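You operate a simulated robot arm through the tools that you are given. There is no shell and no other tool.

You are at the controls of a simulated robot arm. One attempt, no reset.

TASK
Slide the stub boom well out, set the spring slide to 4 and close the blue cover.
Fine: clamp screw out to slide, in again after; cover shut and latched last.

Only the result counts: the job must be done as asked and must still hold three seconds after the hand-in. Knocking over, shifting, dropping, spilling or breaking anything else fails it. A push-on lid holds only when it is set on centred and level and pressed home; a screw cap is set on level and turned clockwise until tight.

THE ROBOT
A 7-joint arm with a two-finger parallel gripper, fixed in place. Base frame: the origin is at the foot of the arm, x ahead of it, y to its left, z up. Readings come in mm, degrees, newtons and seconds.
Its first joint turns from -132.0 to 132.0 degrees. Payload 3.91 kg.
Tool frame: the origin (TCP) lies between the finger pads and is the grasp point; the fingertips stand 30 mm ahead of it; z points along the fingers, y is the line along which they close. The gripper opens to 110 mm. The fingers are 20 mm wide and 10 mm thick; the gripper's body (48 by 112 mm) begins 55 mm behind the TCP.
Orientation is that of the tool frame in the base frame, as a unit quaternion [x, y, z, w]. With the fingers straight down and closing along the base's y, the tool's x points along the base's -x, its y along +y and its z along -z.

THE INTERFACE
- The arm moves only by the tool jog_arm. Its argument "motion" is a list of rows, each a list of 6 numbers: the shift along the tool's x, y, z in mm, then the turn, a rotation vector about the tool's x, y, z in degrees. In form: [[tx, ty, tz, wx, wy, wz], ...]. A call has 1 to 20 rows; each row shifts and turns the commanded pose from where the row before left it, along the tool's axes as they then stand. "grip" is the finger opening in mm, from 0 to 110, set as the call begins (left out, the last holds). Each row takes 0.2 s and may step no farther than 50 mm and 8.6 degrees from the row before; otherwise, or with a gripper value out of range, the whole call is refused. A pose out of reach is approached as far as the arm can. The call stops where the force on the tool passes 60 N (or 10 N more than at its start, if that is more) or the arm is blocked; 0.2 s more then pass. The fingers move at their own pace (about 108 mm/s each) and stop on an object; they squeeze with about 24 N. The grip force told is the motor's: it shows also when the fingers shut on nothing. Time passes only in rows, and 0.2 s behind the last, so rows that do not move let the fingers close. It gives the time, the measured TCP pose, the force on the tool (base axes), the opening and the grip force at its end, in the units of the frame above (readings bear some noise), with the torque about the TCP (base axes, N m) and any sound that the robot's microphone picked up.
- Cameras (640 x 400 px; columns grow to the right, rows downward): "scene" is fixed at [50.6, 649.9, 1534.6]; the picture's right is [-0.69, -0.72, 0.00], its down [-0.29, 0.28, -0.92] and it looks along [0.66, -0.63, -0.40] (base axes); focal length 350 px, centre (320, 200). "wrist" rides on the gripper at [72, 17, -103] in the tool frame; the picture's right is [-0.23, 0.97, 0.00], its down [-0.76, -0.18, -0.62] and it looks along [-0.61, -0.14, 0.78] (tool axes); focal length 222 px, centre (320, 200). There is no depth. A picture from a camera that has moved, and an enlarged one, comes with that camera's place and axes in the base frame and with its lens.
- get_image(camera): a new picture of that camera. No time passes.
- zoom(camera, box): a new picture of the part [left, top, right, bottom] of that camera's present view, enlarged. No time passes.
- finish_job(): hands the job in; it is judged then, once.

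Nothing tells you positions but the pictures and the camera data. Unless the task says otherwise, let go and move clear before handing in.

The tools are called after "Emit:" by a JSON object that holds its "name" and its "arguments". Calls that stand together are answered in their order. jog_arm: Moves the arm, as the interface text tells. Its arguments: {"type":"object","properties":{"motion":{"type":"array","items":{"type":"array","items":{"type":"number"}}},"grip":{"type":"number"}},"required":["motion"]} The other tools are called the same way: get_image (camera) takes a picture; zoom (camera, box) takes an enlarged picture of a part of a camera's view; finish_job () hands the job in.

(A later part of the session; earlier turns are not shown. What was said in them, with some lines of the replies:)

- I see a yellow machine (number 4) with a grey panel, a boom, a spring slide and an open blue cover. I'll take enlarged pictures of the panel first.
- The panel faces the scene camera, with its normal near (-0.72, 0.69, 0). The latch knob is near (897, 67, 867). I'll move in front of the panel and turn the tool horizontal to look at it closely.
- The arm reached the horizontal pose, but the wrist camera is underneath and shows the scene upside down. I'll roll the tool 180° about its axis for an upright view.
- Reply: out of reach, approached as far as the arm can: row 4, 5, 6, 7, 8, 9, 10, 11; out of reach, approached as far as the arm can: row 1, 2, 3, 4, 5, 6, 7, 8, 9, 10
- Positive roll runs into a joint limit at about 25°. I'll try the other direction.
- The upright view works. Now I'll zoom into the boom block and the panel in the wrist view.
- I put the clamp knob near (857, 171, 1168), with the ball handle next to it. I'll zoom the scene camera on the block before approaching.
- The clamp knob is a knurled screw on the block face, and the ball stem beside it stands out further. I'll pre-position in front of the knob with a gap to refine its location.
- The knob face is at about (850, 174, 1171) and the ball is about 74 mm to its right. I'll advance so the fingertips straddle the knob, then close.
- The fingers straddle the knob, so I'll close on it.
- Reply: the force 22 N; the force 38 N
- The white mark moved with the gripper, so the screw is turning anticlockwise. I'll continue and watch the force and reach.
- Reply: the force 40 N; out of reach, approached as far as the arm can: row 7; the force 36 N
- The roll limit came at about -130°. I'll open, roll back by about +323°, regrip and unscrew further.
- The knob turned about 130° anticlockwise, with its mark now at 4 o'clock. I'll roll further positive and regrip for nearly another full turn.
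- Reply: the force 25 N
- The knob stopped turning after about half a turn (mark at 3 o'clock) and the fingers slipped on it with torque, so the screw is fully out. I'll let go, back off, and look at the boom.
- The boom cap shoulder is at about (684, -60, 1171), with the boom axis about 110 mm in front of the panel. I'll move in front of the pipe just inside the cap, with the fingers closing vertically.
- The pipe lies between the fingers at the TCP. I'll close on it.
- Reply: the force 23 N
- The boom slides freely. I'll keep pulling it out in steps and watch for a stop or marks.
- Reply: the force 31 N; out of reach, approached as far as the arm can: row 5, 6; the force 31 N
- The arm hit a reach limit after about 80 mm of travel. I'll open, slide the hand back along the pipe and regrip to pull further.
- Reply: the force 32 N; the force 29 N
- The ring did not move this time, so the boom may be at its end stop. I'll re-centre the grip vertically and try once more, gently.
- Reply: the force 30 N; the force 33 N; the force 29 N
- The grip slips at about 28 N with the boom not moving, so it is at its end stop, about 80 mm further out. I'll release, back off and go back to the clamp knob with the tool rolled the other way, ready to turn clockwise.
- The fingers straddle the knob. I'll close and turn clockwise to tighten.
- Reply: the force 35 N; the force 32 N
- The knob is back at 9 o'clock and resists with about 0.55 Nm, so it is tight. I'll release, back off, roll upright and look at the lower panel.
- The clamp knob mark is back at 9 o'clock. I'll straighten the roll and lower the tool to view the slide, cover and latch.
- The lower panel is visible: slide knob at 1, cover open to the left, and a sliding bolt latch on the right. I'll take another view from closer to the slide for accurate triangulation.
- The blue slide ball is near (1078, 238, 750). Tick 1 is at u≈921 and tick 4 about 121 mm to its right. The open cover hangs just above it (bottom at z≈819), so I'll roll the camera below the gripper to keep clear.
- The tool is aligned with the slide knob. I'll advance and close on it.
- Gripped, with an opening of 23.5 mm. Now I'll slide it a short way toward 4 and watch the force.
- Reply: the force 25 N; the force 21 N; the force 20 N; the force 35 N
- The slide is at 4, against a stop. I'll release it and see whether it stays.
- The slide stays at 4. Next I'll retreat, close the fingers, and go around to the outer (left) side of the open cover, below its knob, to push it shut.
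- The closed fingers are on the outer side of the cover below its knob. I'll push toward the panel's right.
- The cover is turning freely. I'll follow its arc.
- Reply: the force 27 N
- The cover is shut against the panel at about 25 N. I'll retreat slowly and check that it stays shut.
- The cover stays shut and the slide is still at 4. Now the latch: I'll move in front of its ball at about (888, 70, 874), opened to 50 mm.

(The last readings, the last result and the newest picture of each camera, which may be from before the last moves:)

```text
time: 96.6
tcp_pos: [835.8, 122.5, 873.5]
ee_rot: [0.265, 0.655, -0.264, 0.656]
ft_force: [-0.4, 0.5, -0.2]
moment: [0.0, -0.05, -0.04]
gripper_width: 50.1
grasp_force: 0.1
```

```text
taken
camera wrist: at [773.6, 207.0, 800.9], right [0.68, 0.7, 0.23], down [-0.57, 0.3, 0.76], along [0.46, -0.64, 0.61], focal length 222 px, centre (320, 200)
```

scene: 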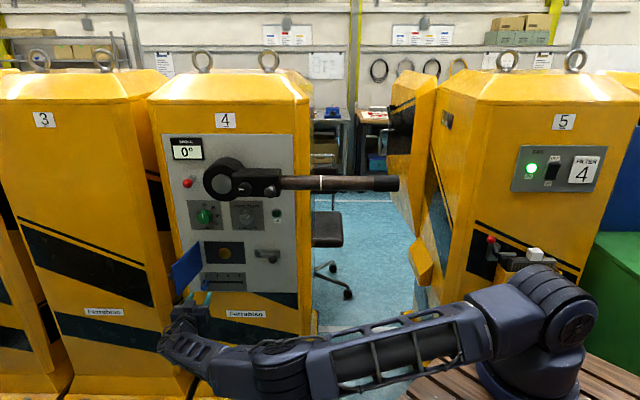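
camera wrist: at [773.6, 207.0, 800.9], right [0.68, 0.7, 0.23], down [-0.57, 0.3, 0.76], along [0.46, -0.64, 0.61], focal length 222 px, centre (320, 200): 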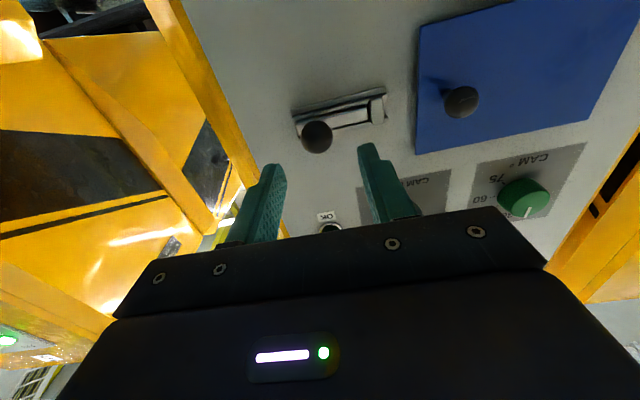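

Emit:
{"name": "jog_arm", "arguments": {"motion": [[0, -2.5, 30, 0, 0, 0], [0, 0, 30, 0, 0, 0]]}}

Emit:
{"name": "jog_arm", "arguments": {"motion": [[0, 0, 0, 0, 0, 0], [0, 0, 0, 0, 0, 0], [0, 0, 0, 0, 0, 0]], "grip": 20}}

Emit:
{"name": "get_image", "arguments": {"camera": "wrist"}}

```text
time: 97.2
tcp_pos: [878.2, 79.3, 871.7]
ee_rot: [0.263, 0.656, -0.264, 0.656]
ft_force: [0.0, 0.5, -0.1]
moment: [0.02, 0.0, -0.02]
gripper_width: 50.0
grasp_force: 0.1
```

```text
time: 98.0
tcp_pos: [877.1, 80.3, 871.4]
ee_rot: [0.265, 0.656, -0.265, 0.656]
ft_force: [1.9, -4.7, 1.8]
moment: [-0.05, -0.13, -0.3]
gripper_width: 33.6
grasp_force: 44.9
```

```text
taken
camera wrist: at [815.5, 162.6, 799.1], right [0.68, 0.7, 0.23], down [-0.57, 0.31, 0.76], along [0.46, -0.65, 0.61], focal length 222 px, centre (320, 200)
```

wrist: 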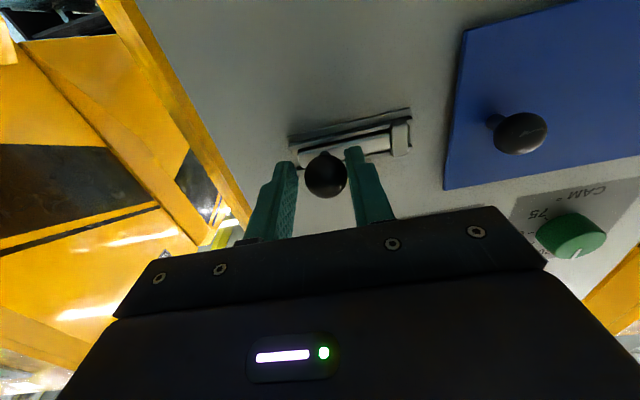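

Gripped. I'll slide the bolt toward the cover (left).

Emit:
{"name": "jog_arm", "arguments": {"motion": [[0, 5, 0, 0, 0, 0], [0, 5, 0, 0, 0, 0], [0, 5, 0, 0, 0, 0], [0, 5, 0, 0, 0, 0]]}}

Emit:
{"name": "get_image", "arguments": {"camera": "wrist"}}

Emit:
{"name": "zoom", "arguments": {"camera": "scene", "box": [170, 220, 310, 308]}}

```text
time: 99.0
tcp_pos: [891.8, 94.7, 871.8]
ee_rot: [0.264, 0.656, -0.264, 0.655]
ft_force: [22.8, -23.0, -2.4]
moment: [0.15, 0.12, -0.22]
gripper_width: 33.7
grasp_force: 44.5
```

```text
taken
camera wrist: at [829.4, 177.4, 799.3], right [0.68, 0.7, 0.23], down [-0.57, 0.3, 0.76], along [0.46, -0.65, 0.61], focal length 222 px, centre (320, 200)
```

wrist: 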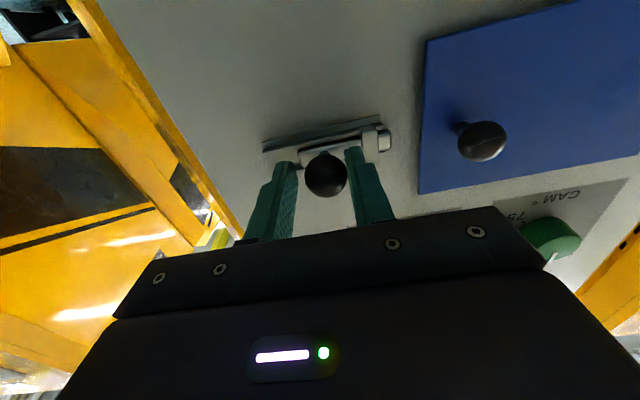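

```text
4.55 times, centred on (240, 264) of scene
camera zoom: at [50.6, 649.9, 1534.6], right [-0.69, -0.72, 0.0], down [-0.29, 0.28, -0.92], along [0.66, -0.63, -0.4], focal length 1590 px, centre (684, -91)
```

zoom: 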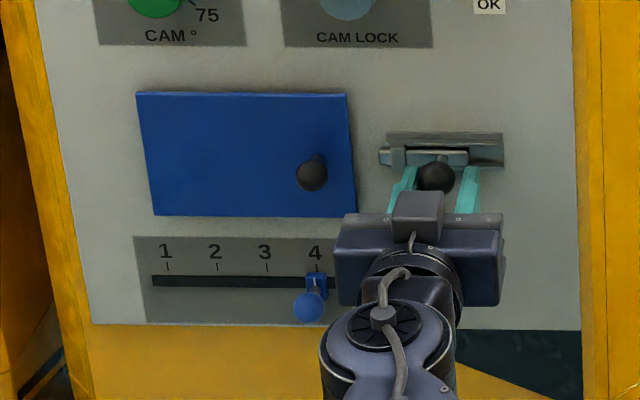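

Emit:
{"name": "jog_arm", "arguments": {"motion": [[0, 0, 1.5, 0, 0, 0], [0, 4, 0.1, 0, 0, 0], [0, 4, 0.1, 0, 0, 0], [0, 4, 0.1, 0, 0, 0]]}}

Emit:
{"name": "get_image", "arguments": {"camera": "wrist"}}

Emit:
{"name": "zoom", "arguments": {"camera": "scene", "box": [170, 220, 310, 308]}}

```text
time: 100.0
tcp_pos: [900.1, 101.8, 871.7]
ee_rot: [0.265, 0.657, -0.265, 0.654]
ft_force: [-11.4, -2.8, -17.9]
moment: [0.47, 0.27, -0.42]
gripper_width: 33.7
grasp_force: 45.2
```

```text
taken
camera wrist: at [837.7, 185.9, 799.3], right [0.68, 0.7, 0.23], down [-0.57, 0.3, 0.76], along [0.46, -0.65, 0.61], focal length 222 px, centre (320, 200)
```

wrist: 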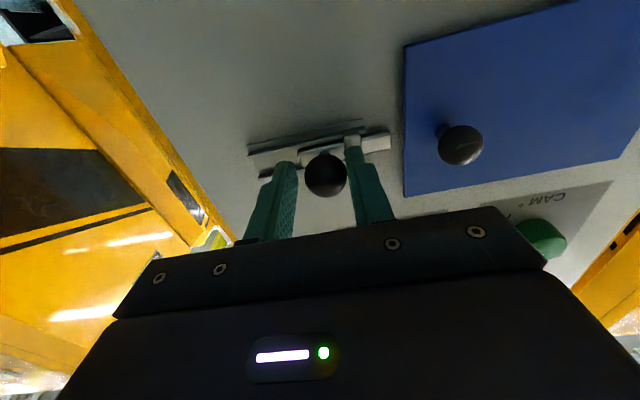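

```text
4.55 times, centred on (240, 264) of scene
camera zoom: at [50.6, 649.9, 1534.6], right [-0.69, -0.72, 0.0], down [-0.29, 0.28, -0.92], along [0.66, -0.63, -0.4], focal length 1590 px, centre (684, -91)
```

zoom: 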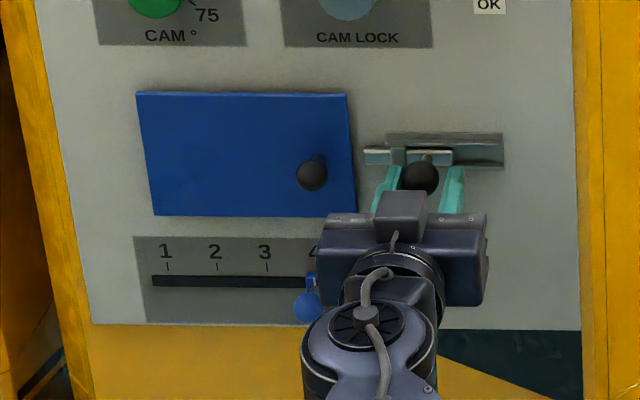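

Emit:
{"name": "jog_arm", "arguments": {"motion": [[0.8, 4, 0, 0, 0, 0], [0, 4, 0.1, 0, 0, 0], [0, 4, 0.1, 0, 0, 0]]}}

Emit:
{"name": "zoom", "arguments": {"camera": "scene", "box": [170, 220, 310, 308]}}

Emit:
{"name": "zoom", "arguments": {"camera": "wrist", "box": [220, 80, 460, 230]}}

```text
time: 100.5
tcp_pos: [901.6, 101.5, 872.8]
ee_rot: [0.269, 0.654, -0.269, 0.654]
ft_force: [-21.7, -0.3, 4.0]
moment: [-0.07, -0.28, -0.84]
gripper_width: 33.6
grasp_force: 44.6
stopped in row 2: the force on the tool passed its limit at 64 N (the readings are from after the stop); the commanded pose is now the measured one
```

```text
4.55 times, centred on (240, 264) of scene
camera zoom: at [50.6, 649.9, 1534.6], right [-0.69, -0.72, 0.0], down [-0.29, 0.28, -0.92], along [0.66, -0.63, -0.4], focal length 1590 px, centre (684, -91)
```

zoom: 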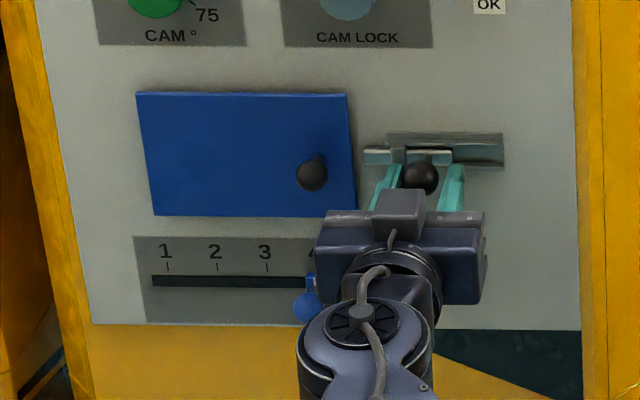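

```text
2.67 times, centred on (340, 155) of wrist
camera zoom: at [840.3, 185.9, 799.8], right [0.69, 0.69, 0.23], down [-0.57, 0.31, 0.76], along [0.46, -0.65, 0.61], focal length 592 px, centre (267, 320)
```

zoom: 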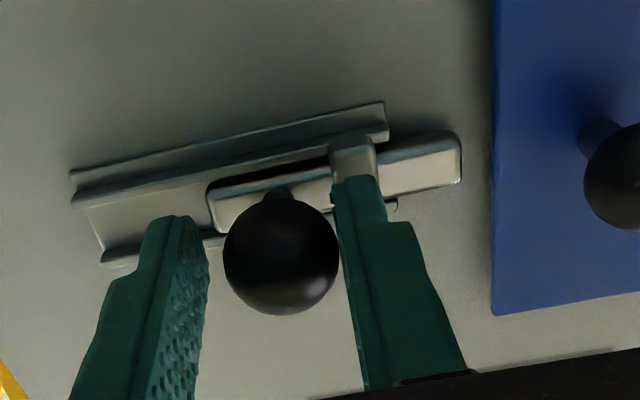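

The left fingertip is butting against the bolt's guide block. I'll open, back off about 10 mm so the tips clear the guide, regrip the ball and continue.

Emit:
{"name": "jog_arm", "arguments": {"motion": [[0, 0, 0, 0, 0, 0], [0, 0, 0, 0, 0, 0], [0, 0, -5, 0, 0, 0], [0, 0, -5, 0, 0, 0]], "grip": 46}}

Emit:
{"name": "jog_arm", "arguments": {"motion": [[0, 0, 0, 0, 0, 0], [0, 0, 0, 0, 0, 0], [0, 0, 0, 0, 0, 0]], "grip": 25}}

Emit:
{"name": "zoom", "arguments": {"camera": "wrist", "box": [220, 80, 460, 230]}}

```text
time: 101.5
tcp_pos: [894.7, 109.7, 871.5]
ee_rot: [0.267, 0.655, -0.269, 0.654]
ft_force: [0.3, 0.1, -0.5]
moment: [-0.01, 0.01, 0.01]
gripper_width: 45.9
grasp_force: 0.0
```

```text
time: 102.3
tcp_pos: [895.9, 110.2, 871.8]
ee_rot: [0.267, 0.655, -0.268, 0.654]
ft_force: [1.6, 3.3, 0.6]
moment: [-0.03, 0.01, 0.1]
gripper_width: 26.6
grasp_force: 45.0
```

```text
2.67 times, centred on (340, 155) of wrist
camera zoom: at [833.1, 194.0, 798.8], right [0.68, 0.69, 0.23], down [-0.57, 0.31, 0.76], along [0.46, -0.65, 0.61], focal length 592 px, centre (267, 320)
```

zoom: 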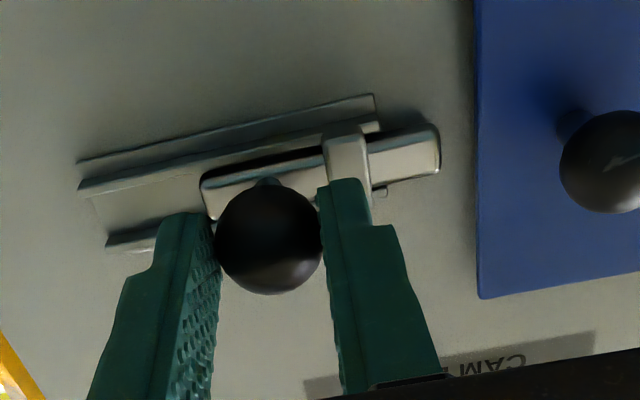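

Emit:
{"name": "jog_arm", "arguments": {"motion": [[0, 3, 0, 0, 0, 0], [0, 3, 0, 0, 0, 0], [0, 3, 0, 0, 0, 0]]}}

Emit:
{"name": "zoom", "arguments": {"camera": "wrist", "box": [220, 80, 460, 230]}}

Emit:
{"name": "zoom", "arguments": {"camera": "scene", "box": [170, 220, 310, 308]}}

```text
time: 103.2
tcp_pos: [897.3, 109.8, 871.3]
ee_rot: [0.271, 0.653, -0.273, 0.652]
ft_force: [-24.0, 0.2, 5.1]
moment: [-0.17, -0.19, -0.52]
gripper_width: 26.3
grasp_force: 45.2
stopped in row 3: the force on the tool passed its limit at 64 N (the readings are from after the stop); the commanded pose is now the measured one
```

```text
2.67 times, centred on (340, 155) of wrist
camera zoom: at [837.3, 194.9, 799.2], right [0.69, 0.68, 0.23], down [-0.56, 0.32, 0.76], along [0.45, -0.66, 0.61], focal length 592 px, centre (267, 320)
```

zoom: 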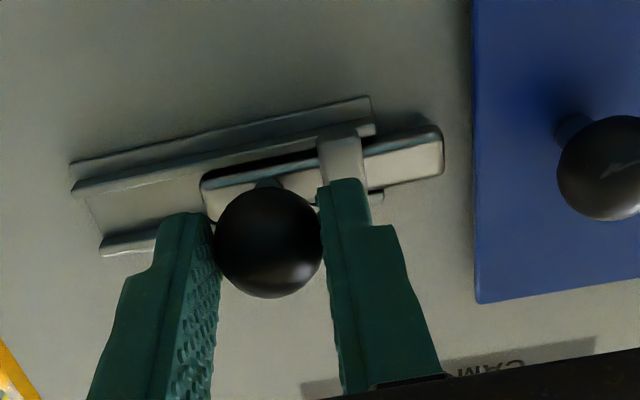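

```text
4.55 times, centred on (240, 264) of scene
camera zoom: at [50.6, 649.9, 1534.6], right [-0.69, -0.72, 0.0], down [-0.29, 0.28, -0.92], along [0.66, -0.63, -0.4], focal length 1590 px, centre (684, -91)
```

zoom: 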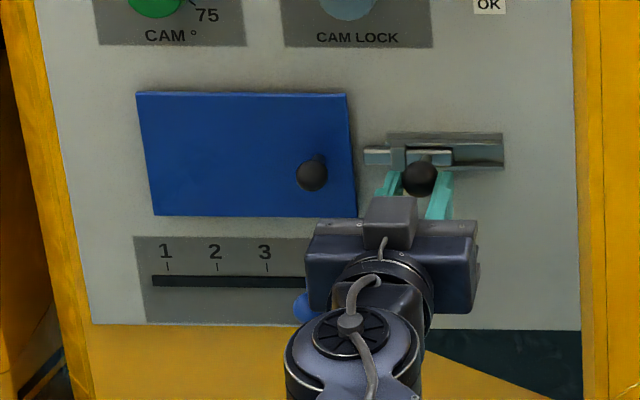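

The bolt stops at the same place again, about 10 mm short of the cover edge, and the fingers are not what blocks it. I'll let go, back off and inspect the latch.

Emit:
{"name": "jog_arm", "arguments": {"motion": [[0, 0, 0, 0, 0, 0], [0, 0, 0, 0, 0, 0], [0, 0, -30, 0, 0, 0], [0, 0, -40, 0, 0, 0]], "grip": 50}}

Emit:
{"name": "zoom", "arguments": {"camera": "wrist", "box": [240, 60, 480, 210]}}

Emit:
{"name": "zoom", "arguments": {"camera": "scene", "box": [200, 235, 290, 290]}}

Emit:
{"name": "get_image", "arguments": {"camera": "wrist"}}

```text
time: 104.2
tcp_pos: [849.1, 161.3, 869.9]
ee_rot: [0.271, 0.653, -0.272, 0.653]
ft_force: [1.0, 0.8, -0.2]
moment: [0.0, -0.02, -0.01]
gripper_width: 49.9
grasp_force: 0.0
```

```text
2.67 times, centred on (360, 135) of wrist
camera zoom: at [787.9, 246.4, 796.4], right [0.69, 0.69, 0.23], down [-0.56, 0.32, 0.76], along [0.45, -0.65, 0.61], focal length 592 px, centre (213, 373)
```

zoom: 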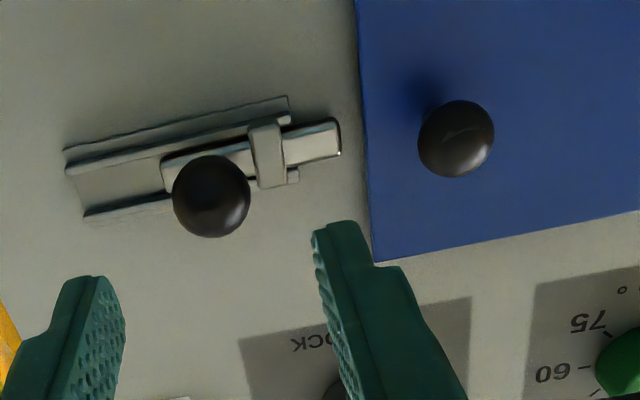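

```text
7.11 times, centred on (245, 262) of scene
camera zoom: at [50.6, 649.9, 1534.6], right [-0.69, -0.72, 0.0], down [-0.29, 0.28, -0.92], along [0.66, -0.63, -0.4], focal length 2487 px, centre (853, -244)
```

zoom: 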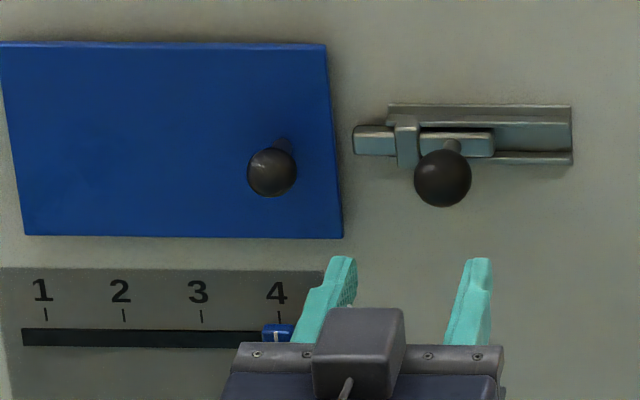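

```text
taken
camera wrist: at [787.9, 246.4, 796.4], right [0.69, 0.69, 0.23], down [-0.56, 0.32, 0.76], along [0.45, -0.65, 0.61], focal length 222 px, centre (320, 200)
```

wrist: 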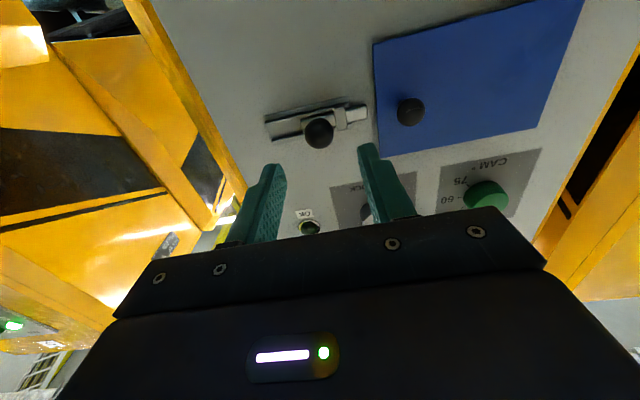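

The bolt can move further by its geometry, but it stops short. The cover may not be fully home. I'll probe depths gently with closed fingertips, starting with the bare panel below the latch as a reference.

Emit:
{"name": "jog_arm", "arguments": {"motion": [[45, 5, 0, 0, 0, 0], [0, 0, 45, 0, 0, 0], [0, 0, 45, 0, 0, 0]], "grip": 0}}

Emit:
{"name": "get_image", "arguments": {"camera": "wrist"}}

```text
time: 105.0
tcp_pos: [914.0, 104.5, 827.2]
ee_rot: [0.27, 0.653, -0.271, 0.653]
ft_force: [0.5, 0.5, 0.4]
moment: [0.01, -0.02, 0.0]
gripper_width: 0.0
grasp_force: 24.1
```

```text
taken
camera wrist: at [854.3, 189.4, 755.2], right [0.69, 0.69, 0.23], down [-0.57, 0.31, 0.76], along [0.45, -0.65, 0.61], focal length 222 px, centre (320, 200)
```

wrist: 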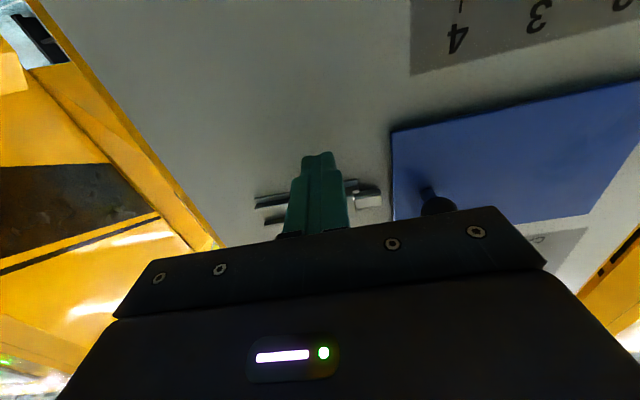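

Emit:
{"name": "jog_arm", "arguments": {"motion": [[0, 0, 4, 0, 0, 0], [0, 0, 4, 0, 0, 0], [0, 0, 2, 0, 0, 0]]}}

Emit:
{"name": "jog_arm", "arguments": {"motion": [[0, 0, 2, 0, 0, 0], [0, 0, 2, 0, 0, 0]]}}

Emit:
{"name": "jog_arm", "arguments": {"motion": [[0, 0, 1.5, 0, 0, 0], [0, 0, 1.5, 0, 0, 0]]}}

Emit:
{"name": "jog_arm", "arguments": {"motion": [[0, 0, 1.5, 0, 0, 0], [0, 0, 1.5, 0, 0, 0]]}}

```text
time: 105.8
tcp_pos: [921.3, 96.8, 831.1]
ee_rot: [0.272, 0.653, -0.27, 0.653]
ft_force: [1.1, 0.0, -0.1]
moment: [0.01, -0.02, -0.01]
gripper_width: 0.0
grasp_force: 24.1
```

```text
time: 106.3
tcp_pos: [924.3, 94.0, 831.6]
ee_rot: [0.273, 0.653, -0.269, 0.654]
ft_force: [1.0, -0.6, -0.6]
moment: [-0.01, 0.0, -0.01]
gripper_width: 0.0
grasp_force: 24.0
```

```text
time: 107.0
tcp_pos: [925.7, 94.5, 831.6]
ee_rot: [0.273, 0.653, -0.267, 0.654]
ft_force: [0.4, -0.7, 1.0]
moment: [0.0, 0.02, 0.01]
gripper_width: 0.0
grasp_force: 23.9
```

```text
time: 107.5
tcp_pos: [928.9, 92.4, 832.4]
ee_rot: [0.273, 0.653, -0.267, 0.654]
ft_force: [-0.4, 0.0, 0.5]
moment: [-0.01, 0.01, -0.01]
gripper_width: 0.0
grasp_force: 24.3
```

The tool is creeping upward without any measured force. I'll check whether the arm is touching something elsewhere.

Emit:
{"name": "get_image", "arguments": {"camera": "scene"}}

Emit:
{"name": "get_image", "arguments": {"camera": "wrist"}}

```text
taken
```

scene: 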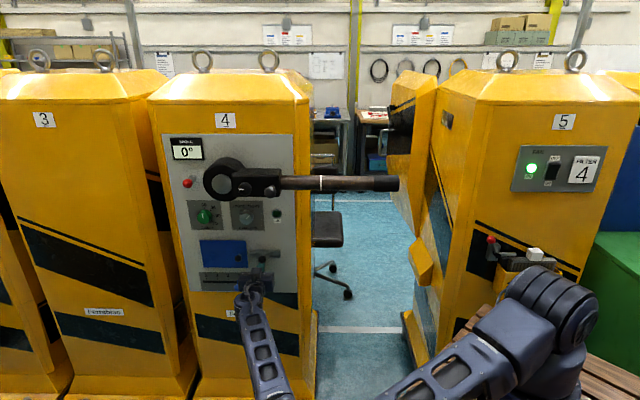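

```text
taken
camera wrist: at [867.2, 177.2, 760.0], right [0.69, 0.69, 0.23], down [-0.57, 0.31, 0.76], along [0.45, -0.66, 0.6], focal length 222 px, centre (320, 200)
```

wrist: 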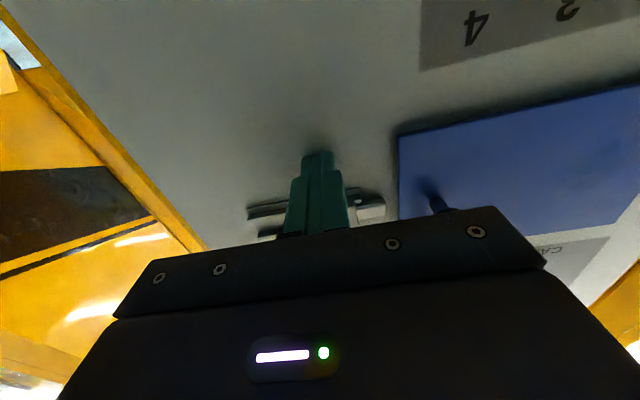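

The elbow has folded low near the wooden table and its forearm may be touching it. I'll retreat, raise the arm and bring the elbow back up before returning to the latch.

Emit:
{"name": "jog_arm", "arguments": {"motion": [[0, 0, -40, 0, 0, 0], [0, 0, -40, 0, 0, 0], [0, 0, -40, 0, 0, 0], [0, 0, -40, 0, 0, 0]]}}

Emit:
{"name": "get_image", "arguments": {"camera": "scene"}}

```text
time: 108.5
tcp_pos: [817.0, 199.6, 824.9]
ee_rot: [0.271, 0.653, -0.273, 0.652]
ft_force: [-0.4, -0.6, 0.1]
moment: [0.03, 0.0, -0.02]
gripper_width: 0.2
grasp_force: 24.0
```

```text
taken
```

scene: 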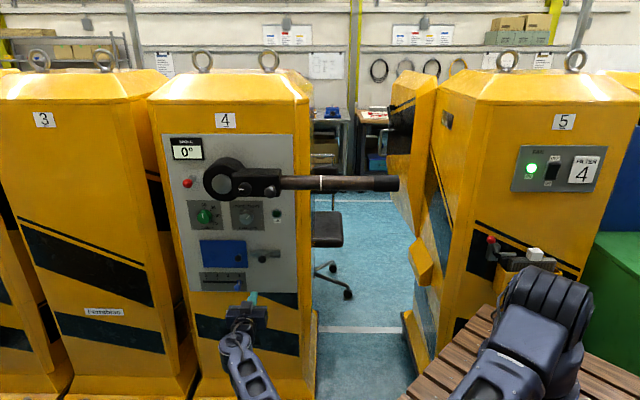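

Emit:
{"name": "jog_arm", "arguments": {"motion": [[-40, 0, 0, 0, 0, 0], [-40, 0, 0, 0, 0, 0], [-40, 0, 0, 0, 0, 0], [-40, 0, -10, 0, 0, 0], [-40, 0, -10, 0, 0, 0], [-40, 0, -10, 0, 0, 0], [-40, 0, 0, 0, 0, 0]]}}

Emit:
{"name": "get_image", "arguments": {"camera": "scene"}}

```text
time: 110.2
tcp_pos: [797.3, 221.4, 1106.0]
ee_rot: [0.271, 0.653, -0.272, 0.653]
ft_force: [-0.5, -1.2, 1.0]
moment: [-0.01, -0.02, 0.02]
gripper_width: 0.1
grasp_force: 23.8
```

```text
taken
```

scene: 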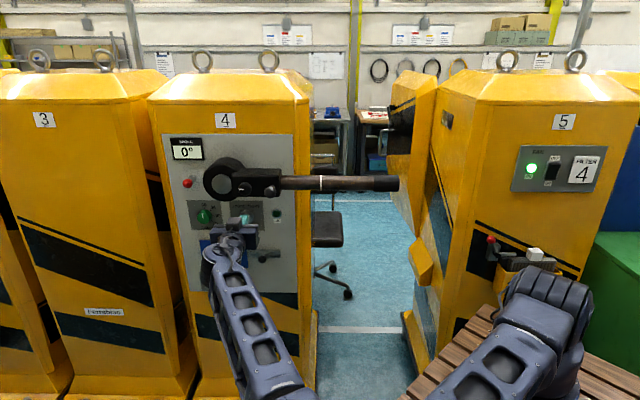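

Emit:
{"name": "jog_arm", "arguments": {"motion": [[0, 0, -20, 0, 0, -8.57], [0, 0, -20, 0, 0, -8.57], [0, 0, -20, 0, 0, -8.57], [0, 0, -20, 0, 0, -8.57], [0, 0, 0, 0, 0, -8.57], [0, 0, 0, 0, 0, -8.57], [0, 0, 0, 0, 0, -8.57], [0, 0, 0, 0, 0, -8.57], [0, 0, 0, 0, 0, -8.57], [0, 0, 0, 0, 0, -8.57], [0, 0, 0, 0, 0, -8.57], [0, 0, 0, 0, 0, -8.57], [0, 0, 0, 0, 0, -8.57], [0, 0, 0, 0, 0, -8.57], [0, 0, 0, 0, 0, -8.57], [0, 0, 0, 0, 0, -8.57], [0, 0, 0, 0, 0, -8.57], [0, 0, 0, 0, 0, -8.57], [0, 0, 0, 0, 0, -8.57], [0, 0, 0, 0, 0, -8.57]]}}

Emit:
{"name": "get_image", "arguments": {"camera": "scene"}}

```text
time: 114.3
tcp_pos: [740.9, 277.4, 1106.1]
ee_rot: [0.632, -0.318, 0.671, 0.223]
ft_force: [-0.6, -0.3, -0.4]
moment: [0.01, -0.01, -0.04]
gripper_width: 0.1
grasp_force: 24.4
```

```text
taken
```

scene: 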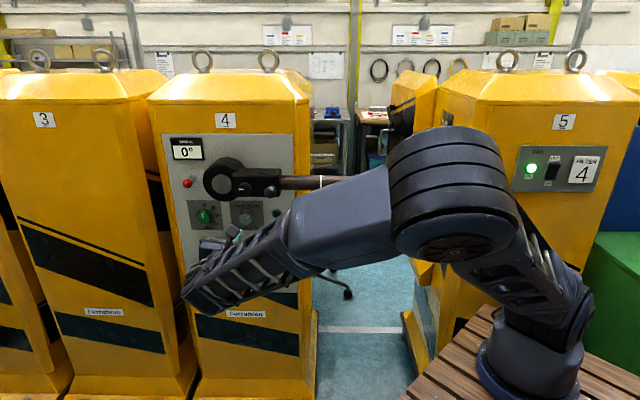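

The elbow is up again at this roll. I'll finish the roll and descend in front of the latch in this configuration, camera above.

Emit:
{"name": "jog_arm", "arguments": {"motion": [[0, 0, 0, 0, 0, -8.57], [-40, 0, 0, 0, 0, 0], [-40, 0, 0, 0, 0, 0], [-40, 0, 0, 0, 0, 0], [-40, 0, 0, 0, 0, 0], [-40, 0, 0, 0, 0, 0], [-32, 7, 0, 0, 0, 0]], "grip": 46}}

Emit:
{"name": "jog_arm", "arguments": {"motion": [[0, 0, 40, 0, 0, 0], [0, 0, 40, 0, 0, 0], [0, 0, 40, 0, 0, 0], [0, 0, 40, 0, 0, 0]]}}

Emit:
{"name": "get_image", "arguments": {"camera": "scene"}}

Emit:
{"name": "get_image", "arguments": {"camera": "wrist"}}

Emit:
{"name": "zoom", "arguments": {"camera": "wrist", "box": [160, 60, 400, 210]}}

```text
time: 116.0
tcp_pos: [737.7, 272.2, 874.5]
ee_rot: [0.653, -0.271, 0.652, 0.272]
ft_force: [0.0, -0.2, 0.3]
moment: [0.03, -0.03, -0.01]
gripper_width: 46.1
grasp_force: 0.1
```

```text
time: 117.0
tcp_pos: [848.1, 159.4, 873.5]
ee_rot: [0.654, -0.271, 0.653, 0.271]
ft_force: [-0.8, 0.2, 0.0]
moment: [-0.01, -0.04, -0.04]
gripper_width: 46.2
grasp_force: 0.1
```

```text
taken
```

scene: 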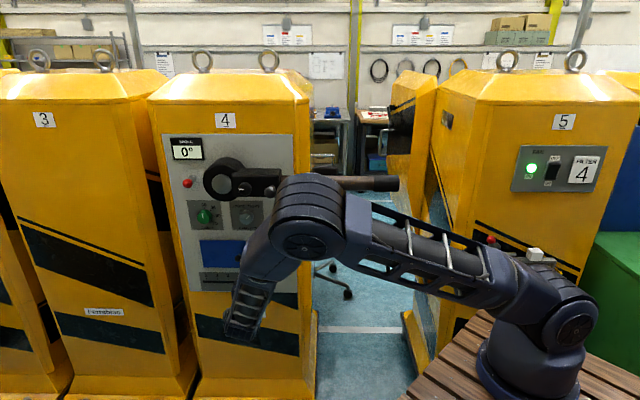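

```text
taken
camera wrist: at [763.9, 219.4, 945.8], right [-0.69, -0.69, -0.23], down [-0.31, 0.57, -0.76], along [0.65, -0.45, -0.61], focal length 222 px, centre (320, 200)
```

wrist: 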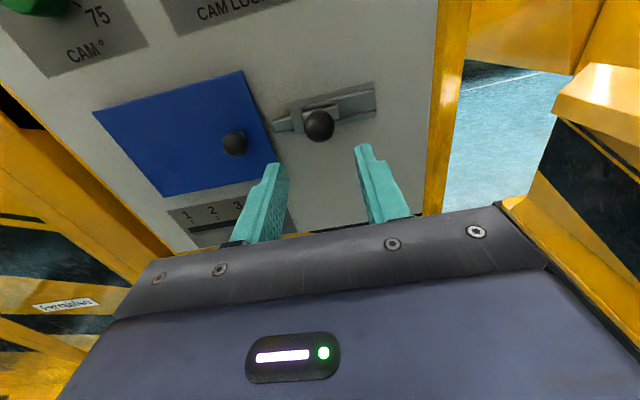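

```text
2.67 times, centred on (280, 135) of wrist
camera zoom: at [763.9, 219.4, 945.8], right [-0.69, -0.69, -0.23], down [-0.31, 0.57, -0.76], along [0.65, -0.45, -0.61], focal length 592 px, centre (427, 373)
```

zoom: 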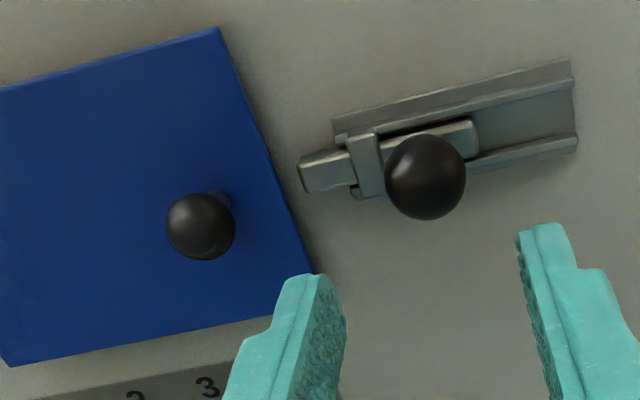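

Everything looks clear with the elbow up. I'll grip the latch ball again and push the bolt toward the cover.

Emit:
{"name": "jog_arm", "arguments": {"motion": [[0, 0, 38, 0, 0, 0], [0, 0, 37, 0, 0, 0]]}}

Emit:
{"name": "jog_arm", "arguments": {"motion": [[0, 0, 0, 0, 0, 0], [0, 0, 0, 0, 0, 0], [0, 0, 0, 0, 0, 0]], "grip": 20}}

Emit:
{"name": "jog_arm", "arguments": {"motion": [[0, -2, 0, 0, 0, 0], [0, -2, 0, 0, 0, 0]]}}

Emit:
{"name": "get_image", "arguments": {"camera": "wrist"}}

Emit:
{"name": "zoom", "arguments": {"camera": "wrist", "box": [200, 60, 440, 210]}}

```text
time: 117.5
tcp_pos: [901.4, 107.1, 872.8]
ee_rot: [0.653, -0.271, 0.652, 0.272]
ft_force: [-0.2, 0.0, 0.4]
moment: [-0.02, 0.01, -0.02]
gripper_width: 45.8
grasp_force: 0.0
```

```text
time: 118.3
tcp_pos: [901.5, 105.2, 871.9]
ee_rot: [0.653, -0.272, 0.652, 0.273]
ft_force: [-0.9, -6.1, -2.6]
moment: [-0.01, 0.01, -0.06]
gripper_width: 26.6
grasp_force: 45.0
```

```text
time: 119.0
tcp_pos: [902.1, 106.6, 872.7]
ee_rot: [0.653, -0.272, 0.651, 0.274]
ft_force: [-38.6, -25.1, -8.1]
moment: [0.04, -0.12, -0.92]
gripper_width: 27.0
grasp_force: 45.1
```

```text
taken
camera wrist: at [818.2, 167.7, 945.0], right [-0.69, -0.68, -0.22], down [-0.31, 0.57, -0.76], along [0.65, -0.46, -0.61], focal length 222 px, centre (320, 200)
```

wrist: 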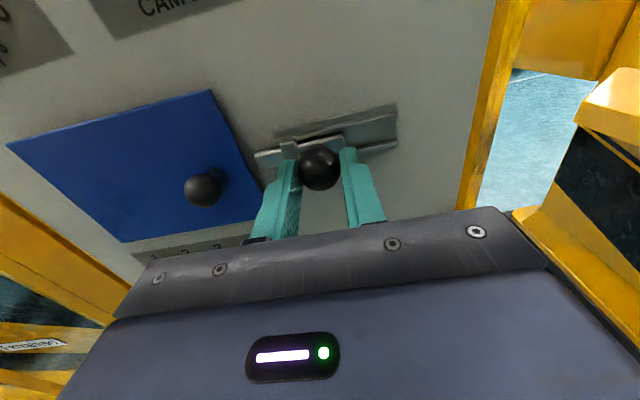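

```text
2.67 times, centred on (320, 135) of wrist
camera zoom: at [818.2, 167.7, 945.0], right [-0.69, -0.68, -0.22], down [-0.31, 0.57, -0.76], along [0.65, -0.46, -0.61], focal length 592 px, centre (320, 373)
```

zoom: 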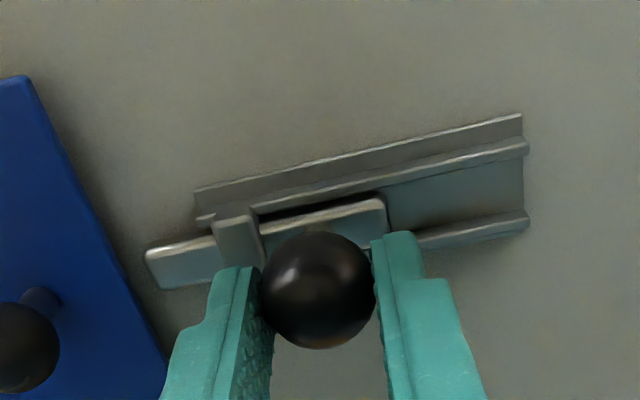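

The bolt still stops there against 45 N with the arm clear. I'll release and probe the panel and cover depths in this arm configuration.

Emit:
{"name": "jog_arm", "arguments": {"motion": [[0, 2, 0, 0, 0, 0], [0, 0, 0, 0, 0, 0], [0, 0, -35, 0, 0, 0], [0, 0, -35, 0, 0, 0]], "grip": 46}}

Emit:
{"name": "jog_arm", "arguments": {"motion": [[-42, 0, 0, 0, 0, 0], [0, 0, 0, 0, 0, 0], [0, 0, 40, 0, 0, 0], [0, 0, 40, 0, 0, 0]], "grip": 0}}

Emit:
{"name": "jog_arm", "arguments": {"motion": [[0, 0, 3, 0, 0, 0], [0, 0, 3, 0, 0, 0], [0, 0, 3, 0, 0, 0], [0, 0, 3, 0, 0, 0]]}}

Emit:
{"name": "jog_arm", "arguments": {"motion": [[0, 0, 3, 0, 0, 0], [0, 0, 3, 0, 0, 0]]}}

Emit:
{"name": "get_image", "arguments": {"camera": "wrist"}}

```text
time: 120.0
tcp_pos: [853.5, 155.7, 876.8]
ee_rot: [0.653, -0.272, 0.652, 0.273]
ft_force: [0.5, -0.6, 0.0]
moment: [-0.01, -0.01, 0.02]
gripper_width: 46.1
grasp_force: 0.0
```

```text
time: 121.0
tcp_pos: [910.2, 98.9, 831.5]
ee_rot: [0.653, -0.271, 0.652, 0.272]
ft_force: [-0.2, -0.7, -0.1]
moment: [0.03, 0.01, -0.02]
gripper_width: 0.0
grasp_force: 23.7
```

```text
time: 122.0
tcp_pos: [917.7, 90.7, 831.6]
ee_rot: [0.653, -0.271, 0.652, 0.272]
ft_force: [-0.4, 0.2, 0.8]
moment: [-0.03, 0.0, 0.02]
gripper_width: 0.2
grasp_force: 24.4
```

```text
time: 122.5
tcp_pos: [923.7, 87.6, 832.2]
ee_rot: [0.653, -0.272, 0.653, 0.272]
ft_force: [-0.9, 0.1, -1.1]
moment: [-0.01, -0.02, 0.01]
gripper_width: 0.0
grasp_force: 24.0
```

```text
taken
camera wrist: at [837.6, 148.5, 904.2], right [-0.69, -0.69, -0.23], down [-0.31, 0.57, -0.76], along [0.65, -0.46, -0.61], focal length 222 px, centre (320, 200)
```

wrist: 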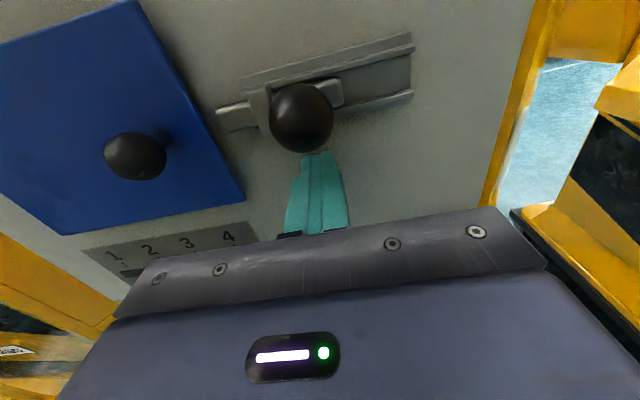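

Emit:
{"name": "jog_arm", "arguments": {"motion": [[0, 0, 2, 0, 0, 0], [0, 0, 2, 0, 0, 0], [0, 0, 2, 0, 0, 0]]}}

Emit:
{"name": "jog_arm", "arguments": {"motion": [[0, 0, 1.5, 0, 0, 0], [0, 0, 1.5, 0, 0, 0]]}}

Emit:
{"name": "jog_arm", "arguments": {"motion": [[0, 0, 1.5, 0, 0, 0], [0, 0, 1.5, 0, 0, 0]]}}

Emit:
{"name": "jog_arm", "arguments": {"motion": [[0, 0, 1.5, 0, 0, 0], [0, 0, 1.5, 0, 0, 0]]}}

```text
time: 123.4
tcp_pos: [922.3, 87.3, 832.4]
ee_rot: [0.653, -0.272, 0.653, 0.272]
ft_force: [-21.2, 6.3, 10.6]
moment: [-0.24, -0.47, -0.25]
gripper_width: 0.0
grasp_force: 24.4
stopped in row 3: the force on the tool passed its limit at 66 N (the readings are from after the stop); the commanded pose is now the measured one
```

```text
time: 124.0
tcp_pos: [922.9, 87.3, 832.1]
ee_rot: [0.654, -0.271, 0.652, 0.271]
ft_force: [-23.1, 7.5, 11.4]
moment: [-0.28, -0.49, -0.32]
gripper_width: 0.0
grasp_force: 24.2
stopped in row 2: the force on the tool passed its limit at 64 N (the readings are from after the stop); the commanded pose is now the measured one
```

```text
time: 124.5
tcp_pos: [924.5, 86.6, 830.4]
ee_rot: [0.655, -0.272, 0.651, 0.271]
ft_force: [-13.9, 8.0, 4.8]
moment: [-0.12, -0.35, -0.15]
gripper_width: 0.0
grasp_force: 24.0
stopped in row 2: the force on the tool passed its limit at 64 N (the readings are from after the stop); the commanded pose is now the measured one
```

```text
time: 125.3
tcp_pos: [923.0, 87.9, 831.2]
ee_rot: [0.655, -0.271, 0.652, 0.269]
ft_force: [-19.6, 6.2, 10.2]
moment: [-0.3, -0.41, -0.37]
gripper_width: 0.2
grasp_force: 23.9
stopped in row 2: the force on the tool passed its limit at 62 N (the readings are from after the stop); the commanded pose is now the measured one
```

The bare panel is at tip depth n≈-621. Now I'll press on the cover's lower free corner to see whether it goes in further.

Emit:
{"name": "jog_arm", "arguments": {"motion": [[0, 0, -25, 0, 0, 0], [0, 0, -25, 0, 0, 0], [4, -34, 0, 0, 0, 0], [3, -34, 0, 0, 0, 0], [0, 0, 12, 0, 0, 0], [0, 0, 12, 0, 0, 0]]}}

Emit:
{"name": "get_image", "arguments": {"camera": "wrist"}}

```text
time: 126.7
tcp_pos: [955.5, 155.2, 838.0]
ee_rot: [0.656, -0.27, 0.652, 0.269]
ft_force: [0.6, -1.0, 0.9]
moment: [0.01, 0.01, 0.01]
gripper_width: 0.2
grasp_force: 23.8
```

```text
taken
camera wrist: at [869.2, 214.5, 910.2], right [-0.69, -0.69, -0.23], down [-0.32, 0.57, -0.76], along [0.65, -0.45, -0.61], focal length 222 px, centre (320, 200)
```

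wrist: 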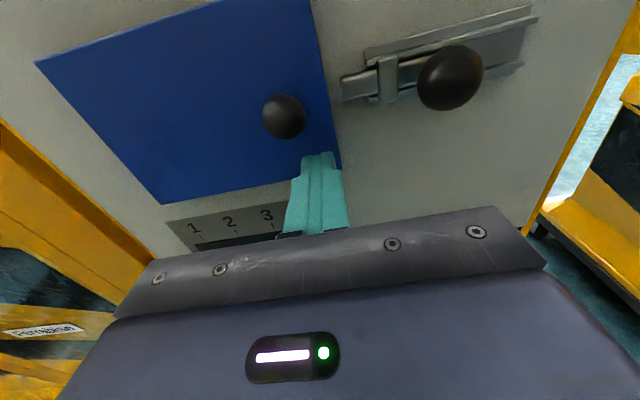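

Emit:
{"name": "jog_arm", "arguments": {"motion": [[0, 0, 3, 0, 0, 0], [0, 0, 3, 0, 0, 0], [0, 0, 2, 0, 0, 0]]}}

Emit:
{"name": "jog_arm", "arguments": {"motion": [[0, 0, 1.5, 0, 0, 0], [0, 0, 1.5, 0, 0, 0]]}}

Emit:
{"name": "jog_arm", "arguments": {"motion": [[0, 0, 1.5, 0, 0, 0], [0, 0, 1.5, 0, 0, 0]]}}

```text
time: 127.5
tcp_pos: [959.0, 148.8, 835.9]
ee_rot: [0.656, -0.269, 0.652, 0.269]
ft_force: [-0.7, -0.4, 0.4]
moment: [-0.01, 0.02, -0.01]
gripper_width: 0.0
grasp_force: 24.1
```

```text
time: 128.1
tcp_pos: [962.0, 147.1, 836.1]
ee_rot: [0.656, -0.27, 0.651, 0.269]
ft_force: [0.7, 0.6, -0.2]
moment: [-0.01, -0.01, -0.01]
gripper_width: 0.0
grasp_force: 24.3
```

```text
time: 128.7
tcp_pos: [962.4, 145.2, 836.1]
ee_rot: [0.656, -0.27, 0.652, 0.269]
ft_force: [-18.3, 9.0, 4.6]
moment: [-0.21, -0.23, -0.19]
gripper_width: 0.0
grasp_force: 24.2
```

Emit:
{"name": "jog_arm", "arguments": {"motion": [[0, 0, 1, 0, 0, 0], [0, 0, 1, 0, 0, 0]]}}

Emit:
{"name": "zoom", "arguments": {"camera": "wrist", "box": [240, 20, 480, 170]}}

```text
time: 129.4
tcp_pos: [964.0, 146.0, 836.4]
ee_rot: [0.657, -0.27, 0.651, 0.268]
ft_force: [-10.8, 5.8, 4.7]
moment: [-0.16, -0.21, -0.14]
gripper_width: 0.0
grasp_force: 23.9
stopped in row 2: the force on the tool passed its limit at 62 N (the readings are from after the stop); the commanded pose is now the measured one
```

```text
2.67 times, centred on (360, 95) of wrist
camera zoom: at [879.1, 205.9, 909.0], right [-0.69, -0.69, -0.23], down [-0.32, 0.57, -0.76], along [0.65, -0.45, -0.61], focal length 592 px, centre (213, 480)
```

zoom: 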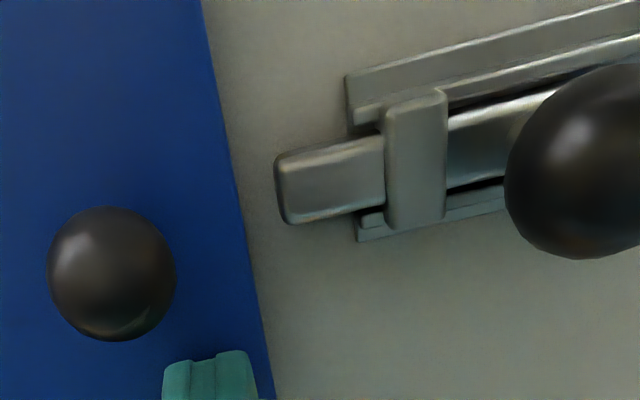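

The cover is firmly home (same depth at its middle and free end). I'll test whether it is actually latched by gripping its knob and pulling very gently.

Emit:
{"name": "jog_arm", "arguments": {"motion": [[0, 0, -30, 0, 0, 0], [0, 0, -40, 0, 0, 0], [40, -7, 0, 0, 0, 0], [0, 0, 0, 0, 0, 0]], "grip": 46}}

Emit:
{"name": "get_image", "arguments": {"camera": "wrist"}}

```text
time: 130.4
tcp_pos: [919.9, 199.6, 874.6]
ee_rot: [0.657, -0.269, 0.651, 0.268]
ft_force: [-0.2, -0.6, 1.0]
moment: [-0.01, -0.01, 0.0]
gripper_width: 46.1
grasp_force: 0.1
```

```text
taken
camera wrist: at [835.2, 259.1, 947.5], right [-0.69, -0.69, -0.22], down [-0.32, 0.57, -0.76], along [0.65, -0.45, -0.61], focal length 222 px, centre (320, 200)
```

wrist: 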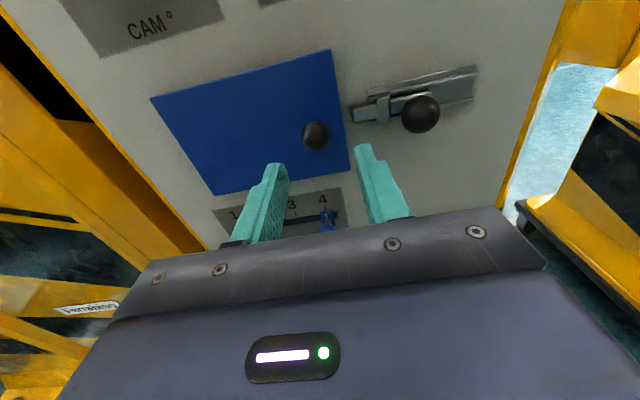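

Emit:
{"name": "jog_arm", "arguments": {"motion": [[3, -2.5, 26, 0, 0, 0], [0, 0, 26, 0, 0, 0]]}}

Emit:
{"name": "jog_arm", "arguments": {"motion": [[0, 0, 0, 0, 0, 0], [0, 0, 0, 0, 0, 0], [0, 0, 0, 0, 0, 0]], "grip": 15}}

Emit:
{"name": "jog_arm", "arguments": {"motion": [[0, 0, -1, 0, 0, 0], [0, 0, 0, 0, 0, 0]]}}

Emit:
{"name": "jog_arm", "arguments": {"motion": [[0, 0, -1, 0, 0, 0], [0, 0, 0, 0, 0, 0]]}}

Emit:
{"name": "get_image", "arguments": {"camera": "wrist"}}

```text
time: 131.0
tcp_pos: [959.7, 164.3, 878.8]
ee_rot: [0.657, -0.269, 0.651, 0.268]
ft_force: [0.1, 0.3, -0.1]
moment: [-0.01, 0.02, 0.0]
gripper_width: 45.9
grasp_force: 0.0
```

```text
time: 131.8
tcp_pos: [959.6, 163.9, 879.8]
ee_rot: [0.656, -0.27, 0.651, 0.269]
ft_force: [1.4, 0.3, 1.1]
moment: [-0.04, -0.07, 0.0]
gripper_width: 23.2
grasp_force: 45.1
```

```text
time: 132.4
tcp_pos: [960.0, 163.7, 878.7]
ee_rot: [0.656, -0.269, 0.652, 0.268]
ft_force: [24.2, -7.7, -1.6]
moment: [0.08, 0.04, 0.27]
gripper_width: 23.0
grasp_force: 44.8
```

```text
time: 133.0
tcp_pos: [957.9, 166.0, 879.3]
ee_rot: [0.656, -0.27, 0.652, 0.269]
ft_force: [38.7, -8.0, 5.3]
moment: [-0.12, -0.24, 0.4]
gripper_width: 23.2
grasp_force: 44.8
```

```text
taken
camera wrist: at [874.3, 225.0, 952.1], right [-0.69, -0.69, -0.23], down [-0.32, 0.57, -0.76], along [0.65, -0.45, -0.61], focal length 222 px, centre (320, 200)
```

wrist: 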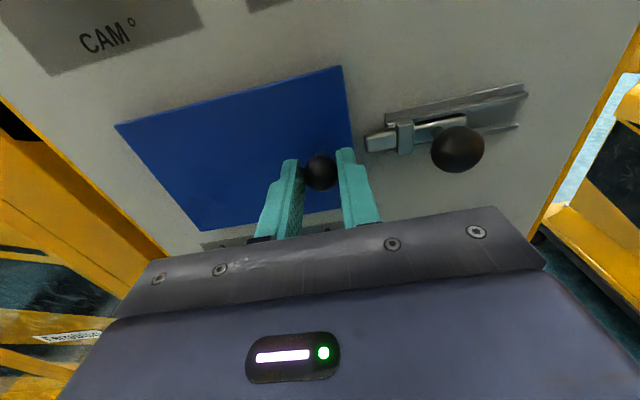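

The cover holds against a 33 N pull, although it swung freely before, so the bolt has latched it. I'll relax, release, back off and verify everything.

Emit:
{"name": "jog_arm", "arguments": {"motion": [[0, 0, 2, 0, 0, 0], [0, 0, 0, 0, 0, 0]]}}

Emit:
{"name": "jog_arm", "arguments": {"motion": [[0, 0, 0, 0, 0, 0], [0, 0, 0, 0, 0, 0], [0, 0, -40, 0, 0, 0], [0, 0, -40, 0, 0, 0], [0, 0, -40, 0, 0, 0], [0, 0, -40, 0, 0, 0], [0, 0, -40, 0, 0, 0]], "grip": 46}}

Emit:
{"name": "get_image", "arguments": {"camera": "wrist"}}

Emit:
{"name": "zoom", "arguments": {"camera": "wrist", "box": [180, 0, 420, 150]}}

Emit:
{"name": "get_image", "arguments": {"camera": "scene"}}

```text
time: 133.6
tcp_pos: [958.2, 165.2, 879.3]
ee_rot: [0.657, -0.27, 0.651, 0.268]
ft_force: [14.8, 2.9, 13.5]
moment: [-0.37, -0.45, 0.25]
gripper_width: 22.8
grasp_force: 45.1
```

```text
time: 135.2
tcp_pos: [819.0, 305.9, 881.2]
ee_rot: [0.656, -0.269, 0.652, 0.269]
ft_force: [0.9, -1.3, -0.1]
moment: [0.0, -0.02, 0.01]
gripper_width: 46.0
grasp_force: 0.2
```

```text
taken
camera wrist: at [734.6, 365.4, 954.4], right [-0.69, -0.69, -0.23], down [-0.32, 0.57, -0.76], along [0.65, -0.45, -0.61], focal length 222 px, centre (320, 200)
```

wrist: 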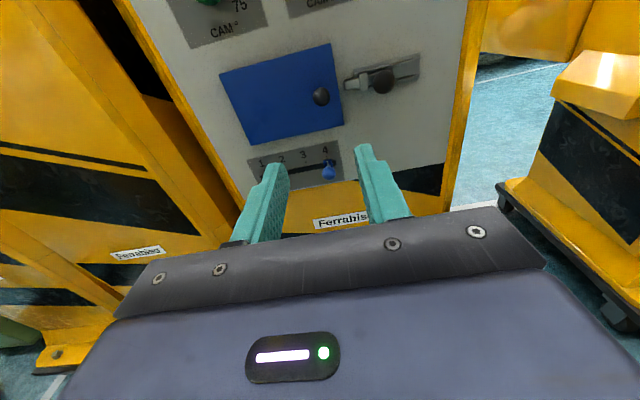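

```text
2.67 times, centred on (300, 75) of wrist
camera zoom: at [734.6, 365.4, 954.4], right [-0.69, -0.69, -0.23], down [-0.32, 0.57, -0.76], along [0.65, -0.45, -0.61], focal length 592 px, centre (373, 533)
```

zoom: 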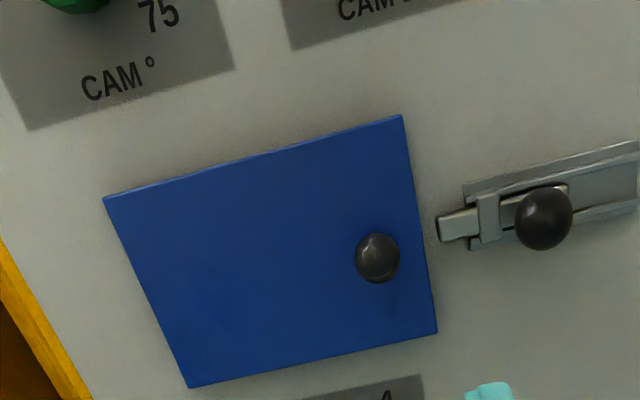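

```text
taken
```

scene: 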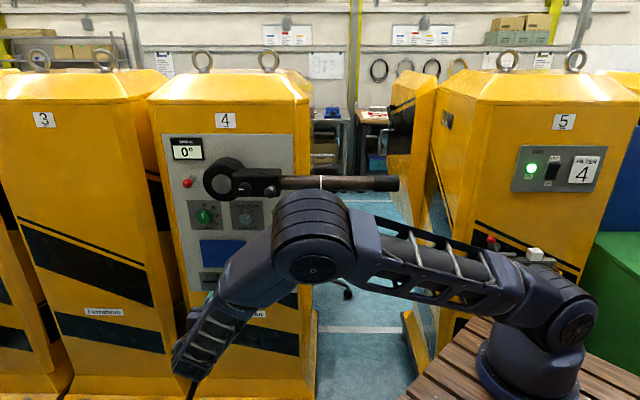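

The cover is shut, the bolt is fully across to its stop and the slide is at 4. I'll do a last check of the boom block, clamp mark and slide.

Emit:
{"name": "zoom", "arguments": {"camera": "scene", "box": [150, 130, 410, 292]}}

Emit:
{"name": "zoom", "arguments": {"camera": "wrist", "box": [230, 60, 430, 185]}}

```text
2.46 times, centred on (280, 211) of scene
camera zoom: at [50.6, 649.9, 1534.6], right [-0.69, -0.72, 0.0], down [-0.29, 0.28, -0.92], along [0.66, -0.63, -0.4], focal length 861 px, centre (418, 173)
```

zoom: 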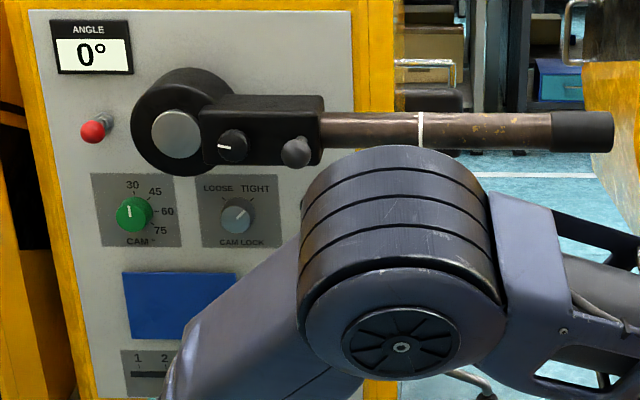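

```text
3.20 times, centred on (330, 122) of wrist
camera zoom: at [734.6, 365.4, 954.4], right [-0.69, -0.69, -0.23], down [-0.32, 0.57, -0.76], along [0.65, -0.45, -0.61], focal length 711 px, centre (288, 448)
```

zoom: 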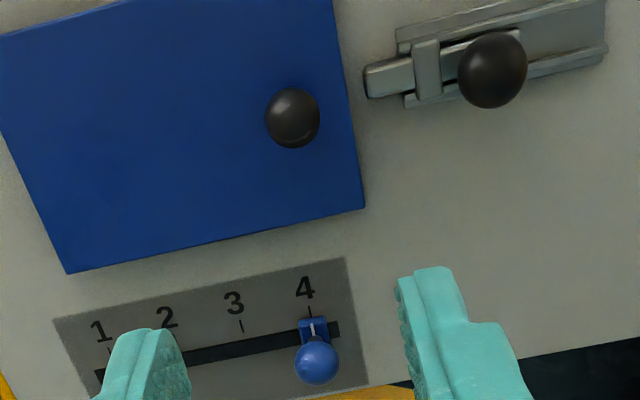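

Emit:
{"name": "zoom", "arguments": {"camera": "scene", "box": [195, 150, 305, 220]}}

```text
5.71 times, centred on (250, 185) of scene
camera zoom: at [50.6, 649.9, 1534.6], right [-0.69, -0.72, 0.0], down [-0.29, 0.28, -0.92], along [0.66, -0.63, -0.4], focal length 1998 px, centre (720, 286)
```

zoom: 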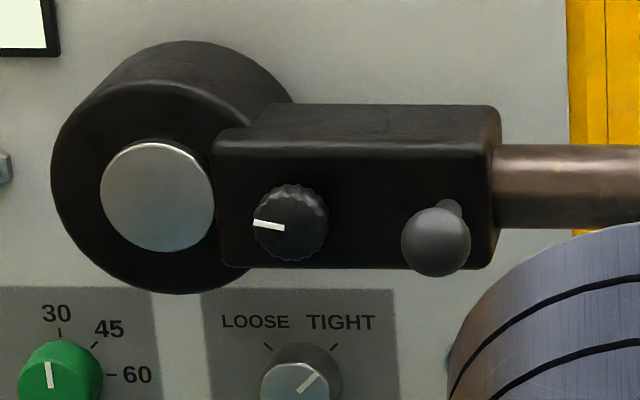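

The boom is out and its clamp screw is tight, with the mark just past its original position. The slide has held at 4, the cover is shut, and it stayed put under a pull with the bolt at its stop. The gripper is clear, so I'm handing in.

Emit:
{"name": "finish_job", "arguments": {}}

```text
The job is handed in.
```

The job is handed in with all three parts done. I couldn't see the bolt overlap the cover, so the latch is the part I'm least sure of.

- **Boom:** I turned the clamp screw out half a turn and slid the boom out about 80 mm to its end stop. The screw is back in and tight, with its mark just past where it started.
- **Spring slide:** it is at 4. I let go about 50 seconds before the hand-in, and it was still at 4 in the last picture.
- **Cover:** it is shut and sits at the same depth in the middle and at the free edge. The bolt is across to a hard stop, but its tip looks about 8 mm short of the cover's edge. The cover swung freely before I closed it. With the bolt across, it held against a pull of about 33 N, so I took it as latched.

While I was working on the latch, the arm's elbow dropped low and may have brushed the wooden table. I saw nothing moved in the pictures afterwards. I also pressed on the bare panel and the cover with the fingertips, up to about 65 N, to check their depth.
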